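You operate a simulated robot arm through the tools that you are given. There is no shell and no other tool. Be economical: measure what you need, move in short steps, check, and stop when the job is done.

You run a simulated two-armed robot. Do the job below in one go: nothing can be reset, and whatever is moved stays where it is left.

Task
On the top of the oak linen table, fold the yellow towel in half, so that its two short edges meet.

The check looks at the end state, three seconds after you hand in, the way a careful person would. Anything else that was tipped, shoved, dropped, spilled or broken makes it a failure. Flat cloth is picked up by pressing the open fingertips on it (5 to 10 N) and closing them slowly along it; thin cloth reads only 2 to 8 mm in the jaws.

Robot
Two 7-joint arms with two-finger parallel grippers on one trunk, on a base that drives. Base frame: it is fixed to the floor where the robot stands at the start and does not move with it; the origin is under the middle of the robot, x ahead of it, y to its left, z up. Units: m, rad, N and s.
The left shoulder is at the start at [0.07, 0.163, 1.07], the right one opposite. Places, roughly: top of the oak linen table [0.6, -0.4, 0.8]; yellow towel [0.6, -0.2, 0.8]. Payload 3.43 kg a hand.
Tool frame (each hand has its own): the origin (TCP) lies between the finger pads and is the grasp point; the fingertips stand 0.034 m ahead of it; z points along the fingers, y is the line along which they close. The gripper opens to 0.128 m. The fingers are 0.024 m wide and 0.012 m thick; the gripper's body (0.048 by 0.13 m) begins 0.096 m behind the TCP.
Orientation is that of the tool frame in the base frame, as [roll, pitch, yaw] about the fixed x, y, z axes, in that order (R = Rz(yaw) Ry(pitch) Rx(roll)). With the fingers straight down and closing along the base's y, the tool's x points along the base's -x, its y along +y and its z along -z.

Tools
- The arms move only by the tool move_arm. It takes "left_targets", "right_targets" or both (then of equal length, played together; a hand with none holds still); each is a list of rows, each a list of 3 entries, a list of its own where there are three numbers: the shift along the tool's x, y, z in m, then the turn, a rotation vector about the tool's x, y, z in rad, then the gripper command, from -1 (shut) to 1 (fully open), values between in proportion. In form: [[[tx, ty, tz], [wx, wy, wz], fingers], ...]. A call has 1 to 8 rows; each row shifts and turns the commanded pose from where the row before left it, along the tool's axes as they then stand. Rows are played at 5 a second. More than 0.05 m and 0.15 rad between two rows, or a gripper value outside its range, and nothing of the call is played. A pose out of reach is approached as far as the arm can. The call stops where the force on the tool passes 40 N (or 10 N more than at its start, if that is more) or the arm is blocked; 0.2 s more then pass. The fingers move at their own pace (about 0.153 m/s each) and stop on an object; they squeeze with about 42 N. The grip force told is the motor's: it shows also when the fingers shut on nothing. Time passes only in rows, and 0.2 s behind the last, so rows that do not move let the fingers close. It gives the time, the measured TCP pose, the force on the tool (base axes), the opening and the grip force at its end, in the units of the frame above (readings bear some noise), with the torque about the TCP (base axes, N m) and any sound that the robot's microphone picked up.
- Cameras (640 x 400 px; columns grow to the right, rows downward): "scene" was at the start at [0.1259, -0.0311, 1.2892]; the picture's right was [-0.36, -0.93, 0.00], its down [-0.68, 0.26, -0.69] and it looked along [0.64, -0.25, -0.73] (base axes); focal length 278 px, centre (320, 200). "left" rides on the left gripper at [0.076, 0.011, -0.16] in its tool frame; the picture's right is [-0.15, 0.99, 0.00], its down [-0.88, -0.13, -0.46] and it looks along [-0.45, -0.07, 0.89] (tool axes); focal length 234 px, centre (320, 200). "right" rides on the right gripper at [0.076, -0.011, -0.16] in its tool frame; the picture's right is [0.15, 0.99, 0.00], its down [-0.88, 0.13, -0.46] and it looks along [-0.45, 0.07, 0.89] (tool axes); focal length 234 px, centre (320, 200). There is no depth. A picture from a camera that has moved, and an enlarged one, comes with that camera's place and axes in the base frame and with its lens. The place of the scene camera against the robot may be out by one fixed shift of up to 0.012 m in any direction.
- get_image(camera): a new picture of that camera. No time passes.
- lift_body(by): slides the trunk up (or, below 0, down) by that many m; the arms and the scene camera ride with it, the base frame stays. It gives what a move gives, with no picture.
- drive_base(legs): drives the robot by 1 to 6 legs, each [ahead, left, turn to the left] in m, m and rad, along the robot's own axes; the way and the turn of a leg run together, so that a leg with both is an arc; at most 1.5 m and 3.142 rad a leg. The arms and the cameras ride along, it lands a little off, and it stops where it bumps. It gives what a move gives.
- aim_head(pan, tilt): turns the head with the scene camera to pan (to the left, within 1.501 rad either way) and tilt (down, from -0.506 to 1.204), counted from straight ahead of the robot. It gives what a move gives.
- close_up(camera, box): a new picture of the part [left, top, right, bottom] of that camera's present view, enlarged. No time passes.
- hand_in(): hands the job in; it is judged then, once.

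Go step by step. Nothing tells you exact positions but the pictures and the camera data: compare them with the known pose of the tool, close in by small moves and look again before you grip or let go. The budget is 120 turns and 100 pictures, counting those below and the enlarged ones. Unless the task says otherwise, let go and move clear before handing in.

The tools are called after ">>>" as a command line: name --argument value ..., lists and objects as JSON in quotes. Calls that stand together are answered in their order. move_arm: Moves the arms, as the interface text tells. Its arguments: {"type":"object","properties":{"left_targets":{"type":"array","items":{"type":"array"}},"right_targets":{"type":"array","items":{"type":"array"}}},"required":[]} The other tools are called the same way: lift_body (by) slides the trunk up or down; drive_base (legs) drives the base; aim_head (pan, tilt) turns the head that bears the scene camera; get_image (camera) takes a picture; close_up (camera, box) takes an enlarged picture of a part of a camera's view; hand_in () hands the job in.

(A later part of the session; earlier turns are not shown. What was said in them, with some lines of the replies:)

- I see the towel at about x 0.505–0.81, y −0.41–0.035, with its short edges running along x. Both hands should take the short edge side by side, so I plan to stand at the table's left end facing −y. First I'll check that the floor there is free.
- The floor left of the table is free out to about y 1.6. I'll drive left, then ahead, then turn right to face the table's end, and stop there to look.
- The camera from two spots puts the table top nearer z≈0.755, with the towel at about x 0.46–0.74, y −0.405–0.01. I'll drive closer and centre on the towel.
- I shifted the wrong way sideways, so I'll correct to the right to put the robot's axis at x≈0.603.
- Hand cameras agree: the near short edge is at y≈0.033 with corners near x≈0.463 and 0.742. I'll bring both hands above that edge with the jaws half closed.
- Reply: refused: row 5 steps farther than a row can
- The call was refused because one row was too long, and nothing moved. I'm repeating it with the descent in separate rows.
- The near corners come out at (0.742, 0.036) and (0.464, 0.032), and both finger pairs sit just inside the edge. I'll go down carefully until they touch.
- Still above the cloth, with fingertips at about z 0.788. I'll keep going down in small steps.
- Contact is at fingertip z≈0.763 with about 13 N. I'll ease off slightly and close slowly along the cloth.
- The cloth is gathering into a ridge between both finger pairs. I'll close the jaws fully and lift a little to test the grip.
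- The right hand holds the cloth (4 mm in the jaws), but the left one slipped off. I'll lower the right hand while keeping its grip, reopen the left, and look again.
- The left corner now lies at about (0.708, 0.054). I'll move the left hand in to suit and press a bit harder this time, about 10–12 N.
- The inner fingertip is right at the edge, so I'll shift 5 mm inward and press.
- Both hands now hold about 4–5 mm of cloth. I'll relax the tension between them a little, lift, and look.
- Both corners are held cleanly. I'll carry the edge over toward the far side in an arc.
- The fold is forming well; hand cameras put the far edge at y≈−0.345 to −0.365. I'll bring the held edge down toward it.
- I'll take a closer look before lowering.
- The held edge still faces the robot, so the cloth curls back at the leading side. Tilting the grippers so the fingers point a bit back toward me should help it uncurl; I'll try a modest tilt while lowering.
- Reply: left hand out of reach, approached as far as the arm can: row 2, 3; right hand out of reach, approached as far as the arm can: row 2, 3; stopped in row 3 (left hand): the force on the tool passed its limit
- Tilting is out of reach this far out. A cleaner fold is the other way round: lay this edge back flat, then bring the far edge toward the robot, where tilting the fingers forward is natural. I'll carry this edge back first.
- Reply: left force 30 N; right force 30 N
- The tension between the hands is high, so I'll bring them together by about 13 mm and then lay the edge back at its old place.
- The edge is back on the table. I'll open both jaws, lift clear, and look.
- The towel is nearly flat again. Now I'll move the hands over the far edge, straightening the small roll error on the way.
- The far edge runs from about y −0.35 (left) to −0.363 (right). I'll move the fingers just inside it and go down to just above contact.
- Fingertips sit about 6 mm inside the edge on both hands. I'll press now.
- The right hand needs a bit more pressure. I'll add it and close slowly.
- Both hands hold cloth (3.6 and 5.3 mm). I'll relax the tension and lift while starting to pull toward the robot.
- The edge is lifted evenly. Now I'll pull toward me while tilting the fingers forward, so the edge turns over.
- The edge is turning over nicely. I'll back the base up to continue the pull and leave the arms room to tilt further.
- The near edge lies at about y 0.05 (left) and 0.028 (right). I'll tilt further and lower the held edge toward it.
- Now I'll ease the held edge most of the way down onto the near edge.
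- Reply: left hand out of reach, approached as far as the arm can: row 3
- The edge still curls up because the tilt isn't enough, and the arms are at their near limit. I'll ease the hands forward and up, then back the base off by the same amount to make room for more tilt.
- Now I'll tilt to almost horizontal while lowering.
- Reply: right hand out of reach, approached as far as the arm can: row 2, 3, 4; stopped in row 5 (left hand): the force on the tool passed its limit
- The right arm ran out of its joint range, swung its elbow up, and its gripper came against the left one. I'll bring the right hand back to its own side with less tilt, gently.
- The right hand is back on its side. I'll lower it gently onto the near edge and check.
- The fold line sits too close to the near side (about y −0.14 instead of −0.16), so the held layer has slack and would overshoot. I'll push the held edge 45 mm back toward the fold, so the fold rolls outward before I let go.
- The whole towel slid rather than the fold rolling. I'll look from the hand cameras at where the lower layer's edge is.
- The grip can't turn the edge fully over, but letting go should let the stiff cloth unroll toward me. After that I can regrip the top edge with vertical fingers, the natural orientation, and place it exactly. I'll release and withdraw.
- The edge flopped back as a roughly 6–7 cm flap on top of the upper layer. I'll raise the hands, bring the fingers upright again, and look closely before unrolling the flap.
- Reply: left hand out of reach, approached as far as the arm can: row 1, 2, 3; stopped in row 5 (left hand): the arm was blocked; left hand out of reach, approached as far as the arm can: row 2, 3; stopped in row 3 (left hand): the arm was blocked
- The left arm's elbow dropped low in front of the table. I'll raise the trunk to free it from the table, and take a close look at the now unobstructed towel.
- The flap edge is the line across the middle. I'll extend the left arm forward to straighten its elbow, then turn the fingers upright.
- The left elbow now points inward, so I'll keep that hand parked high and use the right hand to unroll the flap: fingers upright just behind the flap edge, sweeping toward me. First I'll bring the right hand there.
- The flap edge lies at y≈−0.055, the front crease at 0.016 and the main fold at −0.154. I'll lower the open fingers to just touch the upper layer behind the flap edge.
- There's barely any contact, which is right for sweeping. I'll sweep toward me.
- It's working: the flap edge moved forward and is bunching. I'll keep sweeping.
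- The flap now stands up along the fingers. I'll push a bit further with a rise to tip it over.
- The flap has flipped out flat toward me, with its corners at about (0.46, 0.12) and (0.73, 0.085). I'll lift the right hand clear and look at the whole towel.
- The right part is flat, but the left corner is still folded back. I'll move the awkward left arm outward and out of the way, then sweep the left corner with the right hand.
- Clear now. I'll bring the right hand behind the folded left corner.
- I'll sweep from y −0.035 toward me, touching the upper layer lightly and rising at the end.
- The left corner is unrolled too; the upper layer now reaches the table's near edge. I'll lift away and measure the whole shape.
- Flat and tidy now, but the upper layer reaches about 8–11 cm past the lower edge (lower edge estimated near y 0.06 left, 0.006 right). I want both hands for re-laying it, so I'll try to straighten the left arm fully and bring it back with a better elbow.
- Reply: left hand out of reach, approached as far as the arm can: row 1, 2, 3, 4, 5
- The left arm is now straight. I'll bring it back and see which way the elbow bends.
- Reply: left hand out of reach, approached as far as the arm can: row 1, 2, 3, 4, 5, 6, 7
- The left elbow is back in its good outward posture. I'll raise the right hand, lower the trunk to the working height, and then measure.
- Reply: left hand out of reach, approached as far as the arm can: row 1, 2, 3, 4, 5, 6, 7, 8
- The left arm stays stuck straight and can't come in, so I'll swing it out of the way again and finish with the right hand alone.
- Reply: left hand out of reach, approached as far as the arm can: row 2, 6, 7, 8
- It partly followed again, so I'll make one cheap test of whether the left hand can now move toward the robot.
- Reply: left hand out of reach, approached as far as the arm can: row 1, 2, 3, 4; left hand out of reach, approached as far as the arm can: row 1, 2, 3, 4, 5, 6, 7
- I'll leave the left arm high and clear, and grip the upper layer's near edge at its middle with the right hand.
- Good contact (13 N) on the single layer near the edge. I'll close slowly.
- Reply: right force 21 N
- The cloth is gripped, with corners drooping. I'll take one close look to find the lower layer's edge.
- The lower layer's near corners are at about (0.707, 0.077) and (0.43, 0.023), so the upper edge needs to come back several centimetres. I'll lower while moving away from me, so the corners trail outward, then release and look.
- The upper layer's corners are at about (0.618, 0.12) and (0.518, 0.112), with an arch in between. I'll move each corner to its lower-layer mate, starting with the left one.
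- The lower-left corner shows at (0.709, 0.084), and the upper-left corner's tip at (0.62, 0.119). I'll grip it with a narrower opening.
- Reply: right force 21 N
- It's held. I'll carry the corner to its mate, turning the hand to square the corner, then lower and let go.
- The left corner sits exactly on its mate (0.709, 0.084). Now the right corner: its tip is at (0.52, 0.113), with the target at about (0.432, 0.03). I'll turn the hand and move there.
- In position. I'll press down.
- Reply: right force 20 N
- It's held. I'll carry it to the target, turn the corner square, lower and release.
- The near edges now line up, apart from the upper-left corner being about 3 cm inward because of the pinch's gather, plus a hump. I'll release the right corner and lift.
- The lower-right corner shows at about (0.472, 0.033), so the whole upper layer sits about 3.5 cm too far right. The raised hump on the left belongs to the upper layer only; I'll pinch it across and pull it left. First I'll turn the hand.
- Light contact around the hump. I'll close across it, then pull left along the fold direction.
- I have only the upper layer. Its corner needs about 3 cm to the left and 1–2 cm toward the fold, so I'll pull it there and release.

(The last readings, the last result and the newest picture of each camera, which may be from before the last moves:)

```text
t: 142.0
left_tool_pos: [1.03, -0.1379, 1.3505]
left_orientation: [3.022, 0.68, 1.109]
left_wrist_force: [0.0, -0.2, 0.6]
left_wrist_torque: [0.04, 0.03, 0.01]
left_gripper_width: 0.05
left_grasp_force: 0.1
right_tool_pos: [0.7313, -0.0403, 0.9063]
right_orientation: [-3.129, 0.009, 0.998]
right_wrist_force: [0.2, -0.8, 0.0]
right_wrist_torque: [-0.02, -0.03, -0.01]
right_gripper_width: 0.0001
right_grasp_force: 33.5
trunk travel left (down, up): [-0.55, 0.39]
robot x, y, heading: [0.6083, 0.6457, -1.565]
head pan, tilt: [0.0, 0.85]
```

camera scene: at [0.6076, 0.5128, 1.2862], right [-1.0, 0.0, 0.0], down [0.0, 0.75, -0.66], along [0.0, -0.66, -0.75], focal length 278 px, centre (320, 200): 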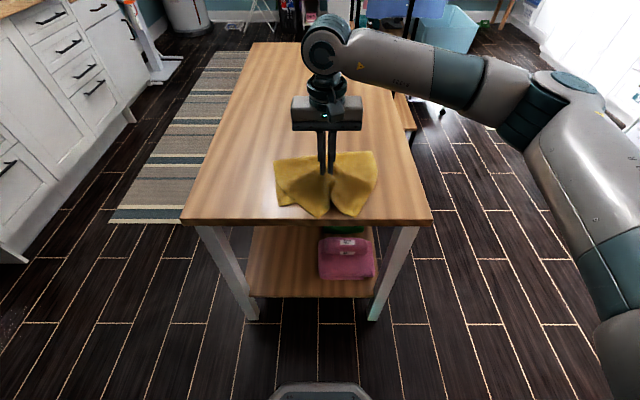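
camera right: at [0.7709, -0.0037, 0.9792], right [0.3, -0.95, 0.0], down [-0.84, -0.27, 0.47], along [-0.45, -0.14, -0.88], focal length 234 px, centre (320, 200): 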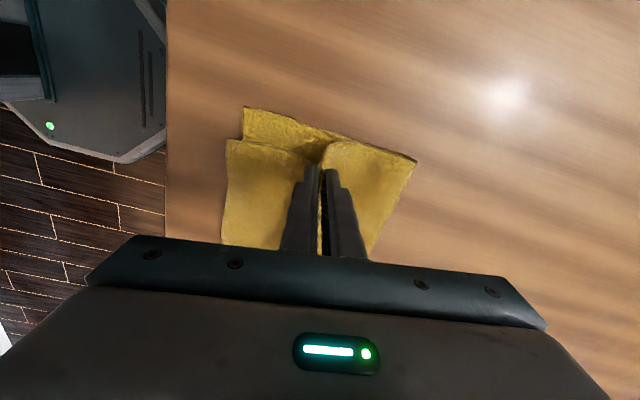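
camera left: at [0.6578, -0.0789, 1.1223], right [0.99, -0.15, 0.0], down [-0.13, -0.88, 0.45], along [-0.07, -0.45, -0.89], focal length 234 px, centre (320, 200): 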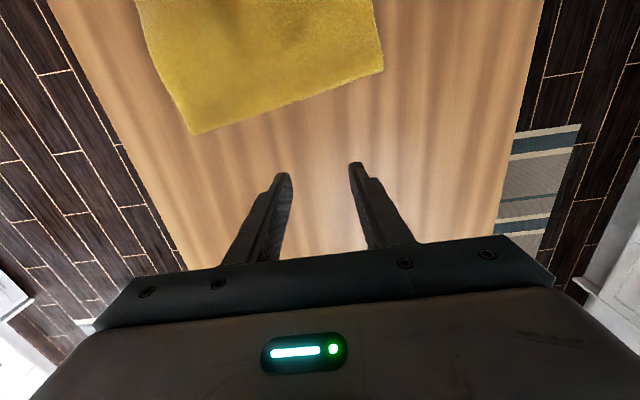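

I'll turn the hand square to the towel, open it wide, and smooth the hump gently toward the fold with the tips about a centimetre above the flat layers.

>>> move_arm --right_targets '[[[0, 0, 0], [0, 0, -0.146], 0], [[0, 0, 0], [0, 0, -0.146], 0.5], [[0, 0, 0], [0, 0, -0.146], 0.9], [[0, 0, 0], [0, 0, -0.146], 0.9], [[0, 0, 0], [0, 0, -0.146], 0.9], [[0.0273, -0.023, 0], [0, 0, 0], 0.9], [[0.0273, -0.023, 0], [0, 0, 0], 0.9], [[0.0273, -0.023, 0], [0, 0, 0], 0.9]]'

>>> move_arm --right_targets '[[[0, 0, 0.045], [0, 0, 0], 0.9], [[0, 0, 0.035], [0, 0, 0], 0.9], [[0, 0, 0.014], [0, 0, 0], 0.9], [[0, 0, 0], [0, 0, 0], 0.9]]'

```text
t: 143.8
left_tool_pos: [1.0288, -0.1373, 1.3518]
left_orientation: [3.018, 0.678, 1.107]
left_wrist_force: [0.1, 0.0, 0.6]
left_wrist_torque: [0.03, -0.04, 0.05]
left_gripper_width: 0.0499
left_grasp_force: 0.0
right_tool_pos: [0.6485, 0.0311, 0.9068]
right_orientation: [-3.128, -0.002, 1.726]
right_wrist_force: [-0.8, 0.8, -0.4]
right_wrist_torque: [-0.02, -0.03, 0.0]
right_gripper_width: 0.1216
right_grasp_force: 0.1
trunk travel left (down, up): [-0.55, 0.39]
robot x, y, heading: [0.6041, 0.6436, -1.562]
head pan, tilt: [0.0, 0.85]
```

```text
t: 144.8
left_tool_pos: [1.0295, -0.1384, 1.3506]
left_orientation: [3.022, 0.679, 1.108]
left_wrist_force: [-0.3, 0.1, -0.3]
left_wrist_torque: [-0.02, 0.01, -0.01]
left_gripper_width: 0.0498
left_grasp_force: 0.1
right_tool_pos: [0.6475, 0.0318, 0.8121]
right_orientation: [-3.129, -0.001, 1.728]
right_wrist_force: [0.6, 0.0, 0.9]
right_wrist_torque: [0.02, 0.0, -0.05]
right_gripper_width: 0.1217
right_grasp_force: 0.1
trunk travel left (down, up): [-0.55, 0.39]
robot x, y, heading: [0.6065, 0.6426, -1.568]
head pan, tilt: [0.0, 0.85]
```

>>> move_arm --right_targets '[[[-0.018, 0, 0], [0, 0, 0], 0.9], [[-0.018, 0, 0], [0, 0, 0], 0.9], [[-0.018, 0, 0], [0, 0, 0], 0.9], [[-0.018, 0, 0], [0, 0, 0], 0.9], [[-0.018, 0, 0], [0, 0, 0], 0.9], [[-0.015, 0, 0.001], [0, 0, 0], 0.9], [[0, 0, 0], [0, 0, 0], 0.9]]'

>>> move_arm --right_targets '[[[0, 0, -0.045], [0, 0, 0], 0.9], [[0.035, -0.03, 0], [0, 0, 0], 0.9], [[0.035, -0.03, 0], [0, 0, 0], 0.9], [[0.035, -0.03, 0], [0, 0, 0], 0.9], [[0.0, -0.03, 0], [0, 0, 0], 0.9], [[0, 0, 0.045], [0, 0, 0], 0.9], [[0, 0, 0], [0, 0, 0], 0.9]]'

```text
t: 146.4
left_tool_pos: [1.0313, -0.1372, 1.3515]
left_orientation: [3.02, 0.678, 1.108]
left_wrist_force: [0.5, 0.3, -0.2]
left_wrist_torque: [-0.03, -0.01, -0.01]
left_gripper_width: 0.05
left_grasp_force: 0.1
right_tool_pos: [0.6646, -0.0722, 0.8117]
right_orientation: [-3.127, -0.002, 1.724]
right_wrist_force: [-0.2, 0.1, 0.1]
right_wrist_torque: [0.06, 0.01, -0.03]
right_gripper_width: 0.1218
right_grasp_force: 0.1
trunk travel left (down, up): [-0.55, 0.39]
robot x, y, heading: [0.6071, 0.6489, -1.565]
head pan, tilt: [0.0, 0.85]
```

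```text
t: 148.0
left_tool_pos: [1.0303, -0.1378, 1.3511]
left_orientation: [3.022, 0.681, 1.108]
left_wrist_force: [-0.4, -0.5, 0.3]
left_wrist_torque: [0.02, -0.02, 0.01]
left_gripper_width: 0.0497
left_grasp_force: 0.1
right_tool_pos: [0.5283, 0.012, 0.8126]
right_orientation: [-3.129, -0.002, 1.727]
right_wrist_force: [0.1, -0.7, -0.5]
right_wrist_torque: [-0.02, 0.0, 0.0]
right_gripper_width: 0.1215
right_grasp_force: 0.1
trunk travel left (down, up): [-0.55, 0.39]
robot x, y, heading: [0.6048, 0.6445, -1.566]
head pan, tilt: [0.0, 0.85]
```

Second smoothing stroke on the right half, then I'll lift clear and use the last picture.

>>> move_arm --right_targets '[[[-0.018, 0, 0], [0, 0, 0], 0.9], [[-0.018, 0, 0], [0, 0, 0], 0.9], [[-0.018, 0, 0], [0, 0, 0], 0.9], [[-0.018, 0, 0], [0, 0, 0], 0.9], [[-0.018, 0, 0], [0, 0, 0], 0.9], [[-0.015, 0, 0.001], [0, 0, 0], 0.9], [[0, 0, -0.045], [0, 0, 0], 0.9], [[0, 0, -0.045], [0, 0, 0], 0.9]]'

>>> move_arm --right_targets '[[[0, -0.045, 0], [0, 0, 0], 0.9], [[0, -0.045, 0], [0, 0, 0], 0.9], [[0, -0.045, 0], [0, 0, 0], 0.9], [[0, -0.045, 0], [0, 0, 0], 0.9], [[0, -0.04, 0], [0, 0, 0], 0.9]]'

>>> close_up --camera "scene" --box '[240, 130, 400, 230]'

```text
t: 149.8
left_tool_pos: [1.0318, -0.1378, 1.3505]
left_orientation: [3.021, 0.68, 1.108]
left_wrist_force: [-0.5, 0.7, 0.0]
left_wrist_torque: [0.0, 0.06, 0.0]
left_gripper_width: 0.0502
left_grasp_force: 0.1
right_tool_pos: [0.5468, -0.0925, 0.9027]
right_orientation: [-3.128, -0.002, 1.726]
right_wrist_force: [0.2, 0.1, 0.0]
right_wrist_torque: [-0.04, 0.01, -0.02]
right_gripper_width: 0.1218
right_grasp_force: 0.0
trunk travel left (down, up): [-0.55, 0.39]
robot x, y, heading: [0.6024, 0.6439, -1.57]
head pan, tilt: [0.0, 0.85]
```

```text
t: 151.0
left_tool_pos: [1.0302, -0.1382, 1.3504]
left_orientation: [3.021, 0.681, 1.109]
left_wrist_force: [0.6, 0.5, 0.7]
left_wrist_torque: [-0.01, -0.01, -0.03]
left_gripper_width: 0.0501
left_grasp_force: 0.0
right_tool_pos: [0.3306, -0.1273, 0.9055]
right_orientation: [-3.128, -0.003, 1.727]
right_wrist_force: [0.6, -0.2, 0.2]
right_wrist_torque: [-0.04, -0.01, -0.02]
right_gripper_width: 0.1214
right_grasp_force: 0.1
trunk travel left (down, up): [-0.55, 0.39]
robot x, y, heading: [0.6044, 0.6443, -1.565]
head pan, tilt: [0.0, 0.85]
```

```text
4.00 times, centred on (320, 180) of scene
camera zoom: at [0.6071, 0.5125, 1.2862], right [-1.0, 0.0, 0.0], down [0.0, 0.75, -0.66], along [0.0, -0.66, -0.75], focal length 1111 px, centre (320, 280)
```

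zoom: 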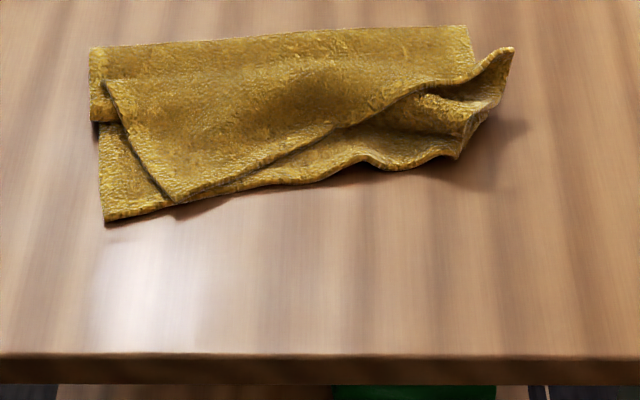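

The strokes dragged the upper layer's right half back, so its near edge now runs from about (0.70, 0.00) to (0.465, −0.142), while the lower edge runs from (0.749, 0.015) to about (0.51, −0.04). I'm out of pictures, but I know these positions. I'll grip the upper edge's right part by touch and pull it back toward me.

>>> move_arm --right_targets '[[[-0.0063, 0.0432, 0], [0, 0, 0], -0.2], [[-0.0063, 0.0432, 0], [0, 0, 0], -0.2], [[-0.0063, 0.0432, 0], [0, 0, 0], -0.2], [[-0.0063, 0.0432, 0], [0, 0, 0], -0.2], [[0, 0, 0.045], [0, 0, 0], -0.2], [[0, 0, 0.04], [0, 0, 0], -0.2], [[0, 0, 0.008], [0, 0, 0], -0.2], [[0, 0, 0], [0, 0, 0], -0.2]]'

```text
t: 152.8
left_tool_pos: [1.0307, -0.1379, 1.3506]
left_orientation: [3.02, 0.678, 1.108]
left_wrist_force: [-0.4, -0.2, -0.6]
left_wrist_torque: [-0.01, 0.04, 0.01]
left_gripper_width: 0.05
left_grasp_force: 0.1
right_tool_pos: [0.5027, -0.1241, 0.809]
right_orientation: [-3.128, 0.0, 1.727]
right_wrist_force: [-0.9, 0.6, 0.7]
right_wrist_torque: [0.01, -0.03, 0.0]
right_gripper_width: 0.0511
right_grasp_force: 0.1
trunk travel left (down, up): [-0.55, 0.39]
robot x, y, heading: [0.6048, 0.6452, -1.564]
head pan, tilt: [0.0, 0.85]
```

>>> move_arm --right_targets '[[[0, 0, 0.004], [0, 0, 0], -0.2], [[0, 0, 0.002], [0, 0, 0], -0.2], [[0, 0, 0.0], [0, 0, 0], -0.2]]'

```text
t: 153.6
left_tool_pos: [1.0309, -0.1373, 1.3515]
left_orientation: [3.022, 0.679, 1.108]
left_wrist_force: [-0.1, 0.1, 0.0]
left_wrist_torque: [0.02, 0.0, 0.03]
left_gripper_width: 0.0502
left_grasp_force: 0.2
right_tool_pos: [0.5021, -0.1251, 0.8048]
right_orientation: [-3.128, -0.003, 1.724]
right_wrist_force: [0.4, 1.2, 4.7]
right_wrist_torque: [0.07, -0.15, 0.06]
right_gripper_width: 0.0509
right_grasp_force: 0.1
trunk travel left (down, up): [-0.55, 0.39]
robot x, y, heading: [0.6075, 0.6387, -1.564]
head pan, tilt: [0.0, 0.85]
```

>>> move_arm --right_targets '[[[0, 0, 0.0006], [0, 0, 0], -0.3], [[0, 0, 0], [0, 0, 0], -0.4], [[0, 0, 0], [0, 0, 0], -0.52], [[0, 0, 0], [0, 0, 0], -0.64], [[0, 0, 0], [0, 0, 0], -0.76], [[0, 0, 0], [0, 0, 0], -0.88], [[0, 0, 0], [0, 0, 0], -1], [[0, 0, 0], [0, 0, 0], -1]]'

>>> move_arm --right_targets '[[[0, 0, 0], [0, 0, 0], -1], [[0, 0, -0.015], [0, 0, 0], -1], [[0, 0, 0], [0, 0, 0], -1]]'

```text
t: 155.4
left_tool_pos: [1.0305, -0.1371, 1.3503]
left_orientation: [3.021, 0.681, 1.11]
left_wrist_force: [0.2, -1.0, -0.2]
left_wrist_torque: [-0.01, 0.01, 0.0]
left_gripper_width: 0.05
left_grasp_force: 0.1
right_tool_pos: [0.5032, -0.1244, 0.8035]
right_orientation: [-3.126, 0.0, 1.726]
right_wrist_force: [2.3, 0.7, 5.8]
right_wrist_torque: [0.09, -0.11, -0.08]
right_gripper_width: 0.0055
right_grasp_force: 39.8
trunk travel left (down, up): [-0.55, 0.39]
robot x, y, heading: [0.6054, 0.6415, -1.568]
head pan, tilt: [0.0, 0.85]
```

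```text
t: 156.2
left_tool_pos: [1.0305, -0.1385, 1.3493]
left_orientation: [3.021, 0.679, 1.108]
left_wrist_force: [0.5, -0.1, 0.7]
left_wrist_torque: [0.04, 0.03, -0.01]
left_gripper_width: 0.0499
left_grasp_force: 0.0
right_tool_pos: [0.5011, -0.1253, 0.8185]
right_orientation: [-3.127, -0.002, 1.727]
right_wrist_force: [0.9, -0.1, -0.3]
right_wrist_torque: [-0.05, -0.02, -0.09]
right_gripper_width: 0.0054
right_grasp_force: 39.7
trunk travel left (down, up): [-0.55, 0.39]
robot x, y, heading: [0.6057, 0.6439, -1.572]
head pan, tilt: [0.0, 0.85]
```

It's gripped (5.4 mm). I'll lift a little, pull it back toward me onto the lower edge, and release.

>>> move_arm --right_targets '[[[0.0122, 0.0062, -0.012], [0, 0, 0], -1], [[0.0122, 0.0062, -0.008], [0, 0, 0], -1], [[0.0122, 0.0062, 0], [0, 0, 0], -1], [[0.0122, 0.0062, 0], [0, 0, 0], -1], [[0.0122, 0.0062, 0.008], [0, 0, 0], -1], [[0, 0, 0.012], [0, 0, 0], -1], [[0, 0, 0.008], [0, 0, 0], -1], [[0, 0, 0], [0, 0, 0], -1]]'

>>> move_arm --right_targets '[[[0, 0, 0], [0, 0, 0], -0.8], [[0, 0, 0], [0, 0, 0], -0.5], [[0, 0, 0], [0, 0, 0], -0.3], [[0, 0, -0.03], [0, 0, 0], -0.3], [[0, 0, -0.04], [0, 0, 0], -0.3], [[0, 0, 0], [0, 0, 0], -0.3]]'

```text
t: 158.0
left_tool_pos: [1.0306, -0.1376, 1.3512]
left_orientation: [3.022, 0.678, 1.108]
left_wrist_force: [0.5, 0.3, -0.3]
left_wrist_torque: [0.02, 0.04, 0.02]
left_gripper_width: 0.0499
left_grasp_force: 0.1
right_tool_pos: [0.524, -0.0595, 0.8116]
right_orientation: [-3.129, -0.001, 1.724]
right_wrist_force: [0.2, -0.9, 7.0]
right_wrist_torque: [0.02, -0.04, -0.04]
right_gripper_width: 0.0056
right_grasp_force: 39.8
trunk travel left (down, up): [-0.55, 0.39]
robot x, y, heading: [0.6048, 0.6432, -1.567]
head pan, tilt: [0.0, 0.85]
```

```text
t: 159.4
left_tool_pos: [1.0311, -0.139, 1.35]
left_orientation: [3.02, 0.678, 1.108]
left_wrist_force: [0.3, -0.9, 0.1]
left_wrist_torque: [-0.02, -0.01, 0.01]
left_gripper_width: 0.0498
left_grasp_force: 0.1
right_tool_pos: [0.5263, -0.0601, 0.8797]
right_orientation: [-3.127, -0.003, 1.725]
right_wrist_force: [1.2, 0.1, 0.0]
right_wrist_torque: [0.03, 0.0, 0.02]
right_gripper_width: 0.0446
right_grasp_force: 0.1
trunk travel left (down, up): [-0.55, 0.39]
robot x, y, heading: [0.6079, 0.6452, -1.563]
head pan, tilt: [0.0, 0.85]
```

Now the upper-left corner: I'll grip it near (0.692, −0.034) and pull it about 5 cm left onto its mate.

>>> move_arm --right_targets '[[[0, 0, 0], [0, 0, 0.15], -0.3], [[0, 0, 0], [0, 0, 0.15], -0.3], [[0.0123, 0.04, 0], [0, 0, 0], -0.3], [[0.0123, 0.04, 0], [0, 0, 0], -0.3], [[0.0123, 0.04, 0], [0, 0, 0], -0.3], [[0.0123, 0.04, 0], [0, 0, 0], -0.3], [[0, 0, 0.045], [0, 0, 0], -0.3], [[0, 0, 0.025], [0, 0, 0], -0.3]]'

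>>> move_arm --right_targets '[[[0, 0, 0.004], [0, 0, 0], -0.3], [[0, 0, 0.002], [0, 0, 0], -0.3], [[0, 0, 0], [0, 0, 0], -0.3]]'

```text
t: 161.2
left_tool_pos: [1.0302, -0.1388, 1.3508]
left_orientation: [3.018, 0.68, 1.11]
left_wrist_force: [0.0, 1.1, 0.5]
left_wrist_torque: [0.03, 0.04, 0.03]
left_gripper_width: 0.0496
left_grasp_force: 0.0
right_tool_pos: [0.6916, -0.0352, 0.8068]
right_orientation: [-3.129, 0.001, 1.426]
right_wrist_force: [0.1, -0.1, 0.3]
right_wrist_torque: [0.01, 0.0, 0.02]
right_gripper_width: 0.0447
right_grasp_force: 0.1
trunk travel left (down, up): [-0.55, 0.39]
robot x, y, heading: [0.6071, 0.6424, -1.566]
head pan, tilt: [0.0, 0.85]
```

```text
t: 162.0
left_tool_pos: [1.0305, -0.1367, 1.3515]
left_orientation: [3.021, 0.679, 1.108]
left_wrist_force: [-0.3, 0.8, 0.0]
left_wrist_torque: [-0.05, 0.0, 0.0]
left_gripper_width: 0.0498
left_grasp_force: 0.1
right_tool_pos: [0.6898, -0.0342, 0.7997]
right_orientation: [-3.127, 0.001, 1.425]
right_wrist_force: [1.6, 0.3, 3.7]
right_wrist_torque: [-0.01, -0.01, -0.01]
right_gripper_width: 0.0447
right_grasp_force: 0.0
trunk travel left (down, up): [-0.55, 0.39]
robot x, y, heading: [0.6053, 0.6407, -1.571]
head pan, tilt: [0.0, 0.85]
```

>>> move_arm --right_targets '[[[0, 0, 0.0008], [0, 0, 0], -0.35], [[0, 0, 0], [0, 0, 0], -0.45], [[0, 0, 0], [0, 0, 0], -0.55], [[0, 0, 0], [0, 0, 0], -0.66], [[0, 0, 0], [0, 0, 0], -0.77], [[0, 0, 0], [0, 0, 0], -0.88], [[0, 0, 0], [0, 0, 0], -1], [[0, 0, 0], [0, 0, 0], -1]]'

>>> move_arm --right_targets '[[[0, 0, 0], [0, 0, 0], -1], [[0, 0, -0.015], [0, 0, 0], -1], [[0, 0, 0], [0, 0, 0], -1]]'

```text
t: 163.8
left_tool_pos: [1.0309, -0.1385, 1.3508]
left_orientation: [3.023, 0.678, 1.11]
left_wrist_force: [0.6, -1.4, -0.1]
left_wrist_torque: [0.02, 0.02, 0.0]
left_gripper_width: 0.0499
left_grasp_force: 0.0
right_tool_pos: [0.6902, -0.0342, 0.8009]
right_orientation: [-3.127, 0.004, 1.425]
right_wrist_force: [-0.2, -0.5, 4.4]
right_wrist_torque: [-0.02, 0.01, 0.05]
right_gripper_width: 0.0071
right_grasp_force: 41.1
trunk travel left (down, up): [-0.55, 0.39]
robot x, y, heading: [0.6083, 0.6412, -1.572]
head pan, tilt: [0.0, 0.85]
```

```text
t: 164.6
left_tool_pos: [1.0313, -0.1375, 1.35]
left_orientation: [3.021, 0.679, 1.108]
left_wrist_force: [0.0, 0.4, -0.5]
left_wrist_torque: [0.0, -0.05, 0.02]
left_gripper_width: 0.05
left_grasp_force: 0.0
right_tool_pos: [0.6894, -0.0338, 0.8152]
right_orientation: [-3.125, 0.001, 1.427]
right_wrist_force: [-0.1, -0.4, -0.2]
right_wrist_torque: [0.02, 0.0, 0.05]
right_gripper_width: 0.0073
right_grasp_force: 41.2
trunk travel left (down, up): [-0.55, 0.39]
robot x, y, heading: [0.6058, 0.6399, -1.568]
head pan, tilt: [0.0, 0.85]
```

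The 7.3 mm reading suggests both layers are pinched. I'll let go and retry with lighter pressure.

>>> move_arm --right_targets '[[[0, 0, 0.012], [0, 0, 0], -1], [[0, 0, 0], [0, 0, 0], -0.7], [[0, 0, 0], [0, 0, 0], -0.35], [[0, 0, -0.01], [0, 0, 0], -0.35], [[0, 0.006, 0.006], [0, 0, 0], -0.4], [[0, 0, 0.004], [0, 0, 0], -0.4], [[0, 0, 0.001], [0, 0, 0], -0.4], [[0, 0, 0.0], [0, 0, 0], -0.4]]'

```text
t: 166.4
left_tool_pos: [1.0303, -0.1379, 1.3513]
left_orientation: [3.022, 0.679, 1.108]
left_wrist_force: [-0.3, -0.3, -0.2]
left_wrist_torque: [0.01, -0.04, 0.03]
left_gripper_width: 0.0497
left_grasp_force: 0.1
right_tool_pos: [0.6937, -0.0357, 0.8018]
right_orientation: [-3.128, 0.002, 1.426]
right_wrist_force: [0.3, -0.9, 2.2]
right_wrist_torque: [-0.01, 0.01, 0.04]
right_gripper_width: 0.0383
right_grasp_force: 0.0
trunk travel left (down, up): [-0.55, 0.39]
robot x, y, heading: [0.6093, 0.6442, -1.564]
head pan, tilt: [0.0, 0.85]
```

>>> move_arm --right_targets '[[[0, 0, 0], [0, 0, 0], -0.46], [[0, 0, 0], [0, 0, 0], -0.54], [[0, 0, 0], [0, 0, 0], -0.62], [[0, 0, 0], [0, 0, 0], -0.7], [[0, 0, 0], [0, 0, 0], -0.8], [[0, 0, 0], [0, 0, 0], -0.9], [[0, 0, 0], [0, 0, 0], -1], [[0, 0, 0], [0, 0, 0], -1]]'

>>> move_arm --right_targets '[[[0, 0, 0], [0, 0, 0], -1], [[0, 0, -0.012], [0, 0, 0], -1], [[0, 0, 0], [0, 0, 0], -1]]'

```text
t: 168.2
left_tool_pos: [1.0313, -0.1383, 1.3507]
left_orientation: [3.022, 0.678, 1.108]
left_wrist_force: [0.2, 0.2, 0.5]
left_wrist_torque: [0.01, -0.01, 0.01]
left_gripper_width: 0.0497
left_grasp_force: 0.0
right_tool_pos: [0.6959, -0.0351, 0.8021]
right_orientation: [-3.128, 0.002, 1.426]
right_wrist_force: [0.1, -0.2, 2.1]
right_wrist_torque: [-0.02, 0.03, 0.06]
right_gripper_width: 0.0065
right_grasp_force: 40.5
trunk travel left (down, up): [-0.55, 0.39]
robot x, y, heading: [0.6075, 0.6454, -1.567]
head pan, tilt: [0.0, 0.85]
```

```text
t: 169.0
left_tool_pos: [1.0297, -0.1376, 1.3512]
left_orientation: [3.021, 0.68, 1.107]
left_wrist_force: [-0.1, 0.6, -1.0]
left_wrist_torque: [0.02, 0.0, -0.04]
left_gripper_width: 0.05
left_grasp_force: 0.1
right_tool_pos: [0.6942, -0.0347, 0.813]
right_orientation: [-3.128, 0.001, 1.424]
right_wrist_force: [-0.3, 0.3, -0.2]
right_wrist_torque: [-0.01, 0.01, 0.06]
right_gripper_width: 0.0064
right_grasp_force: 40.4
trunk travel left (down, up): [-0.55, 0.39]
robot x, y, heading: [0.6094, 0.6447, -1.569]
head pan, tilt: [0.0, 0.85]
```

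The reading is lower now, so I'll pull the corner gently into place and release.

>>> move_arm --right_targets '[[[0.004, 0.01, -0.003], [0, 0, 0], -1], [[0.004, 0.01, 0], [0, 0, 0], -1], [[0.004, 0.01, 0], [0, 0, 0], -1], [[0.004, 0.01, 0], [0, 0, 0], -1], [[0, 0, 0.01], [0, 0, 0], -1], [[0, 0, 0], [0, 0, 0], -0.75], [[0, 0, 0], [0, 0, 0], -0.4], [[0, 0, 0], [0, 0, 0], -0.4]]'

>>> move_arm --right_targets '[[[0, 0, -0.03], [0, 0, 0], -0.4], [[0, 0, -0.045], [0, 0, 0], -0.4], [[0, 0, -0.045], [0, 0, 0], -0.4], [[0.03, -0.03, -0.02], [0, 0, 0], -0.4], [[0.03, -0.03, 0], [0, 0, 0], -0.4], [[0, -0.045, 0], [0, 0, 0], -0.4], [[0, -0.045, 0], [0, 0, 0], -0.4], [[0, -0.045, 0], [0, 0, 0], -0.4]]'

>>> move_arm --right_targets '[[[0, -0.045, 0], [0, 0, 0], -0.4], [[0, -0.045, 0], [0, 0, 0], -0.4], [[0, -0.045, 0], [0, 0, 0], -0.4], [[0, -0.045, 0], [0, 0, 0], -0.4]]'

```text
t: 170.8
left_tool_pos: [1.0297, -0.1371, 1.3502]
left_orientation: [3.021, 0.68, 1.108]
left_wrist_force: [0.4, 0.1, 0.0]
left_wrist_torque: [0.01, 0.02, 0.0]
left_gripper_width: 0.05
left_grasp_force: 0.0
right_tool_pos: [0.7377, -0.0259, 0.8063]
right_orientation: [-3.126, 0.0, 1.424]
right_wrist_force: [-0.6, -0.4, -0.1]
right_wrist_torque: [0.0, 0.0, 0.02]
right_gripper_width: 0.0383
right_grasp_force: 0.2
trunk travel left (down, up): [-0.55, 0.39]
robot x, y, heading: [0.608, 0.6445, -1.563]
head pan, tilt: [0.0, 0.85]
```

```text
t: 172.6
left_tool_pos: [1.0283, -0.1374, 1.352]
left_orientation: [3.019, 0.678, 1.107]
left_wrist_force: [-0.5, 0.4, 0.3]
left_wrist_torque: [0.04, -0.02, 0.01]
left_gripper_width: 0.05
left_grasp_force: 0.0
right_tool_pos: [0.5535, 0.0622, 0.949]
right_orientation: [-3.129, 0.003, 1.428]
right_wrist_force: [0.6, -1.3, 0.0]
right_wrist_torque: [-0.01, -0.04, 0.02]
right_gripper_width: 0.0383
right_grasp_force: 0.0
trunk travel left (down, up): [-0.55, 0.39]
robot x, y, heading: [0.6081, 0.6416, -1.567]
head pan, tilt: [0.0, 0.85]
```

```text
t: 173.6
left_tool_pos: [1.0276, -0.1382, 1.3517]
left_orientation: [3.019, 0.677, 1.106]
left_wrist_force: [-1.0, 0.4, -0.2]
left_wrist_torque: [0.03, -0.06, 0.01]
left_gripper_width: 0.0497
left_grasp_force: 0.1
right_tool_pos: [0.3758, 0.0886, 0.9515]
right_orientation: [-3.129, 0.002, 1.423]
right_wrist_force: [0.1, 0.7, -0.2]
right_wrist_torque: [-0.03, -0.03, -0.02]
right_gripper_width: 0.0384
right_grasp_force: 0.0
trunk travel left (down, up): [-0.55, 0.39]
robot x, y, heading: [0.6074, 0.641, -1.567]
head pan, tilt: [0.0, 0.85]
```

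Both hands are clear of the towel and the pictures are used up, so I can't check the last two corner moves. I'm handing in.

>>> hand_in

```text
The job is handed in.
```

I handed the job in, but I don't know that the fold passes. The towel is doubled over on the oak table, and I moved the upper edge back toward the lower one by feel. I had no pictures left to check those last two moves.

- **Alignment:** My last picture showed the two short edges about 5 to 11 cm apart, with the upper layer's right corner trailing. After that I pulled the right part of the upper edge about 6.5 cm toward the robot. I then pulled the upper-left corner about 4 cm to the left. In that last grip I may have caught both layers, so that corner may not have shifted against the one below.
- **Flatness:** I expect wrinkles, and there was a hump in the upper layer that my smoothing strokes made worse.
- **Rest of the scene:** I saw nothing else tipped, shoved or dropped. The two grippers touched each other once while the arms were tilted.
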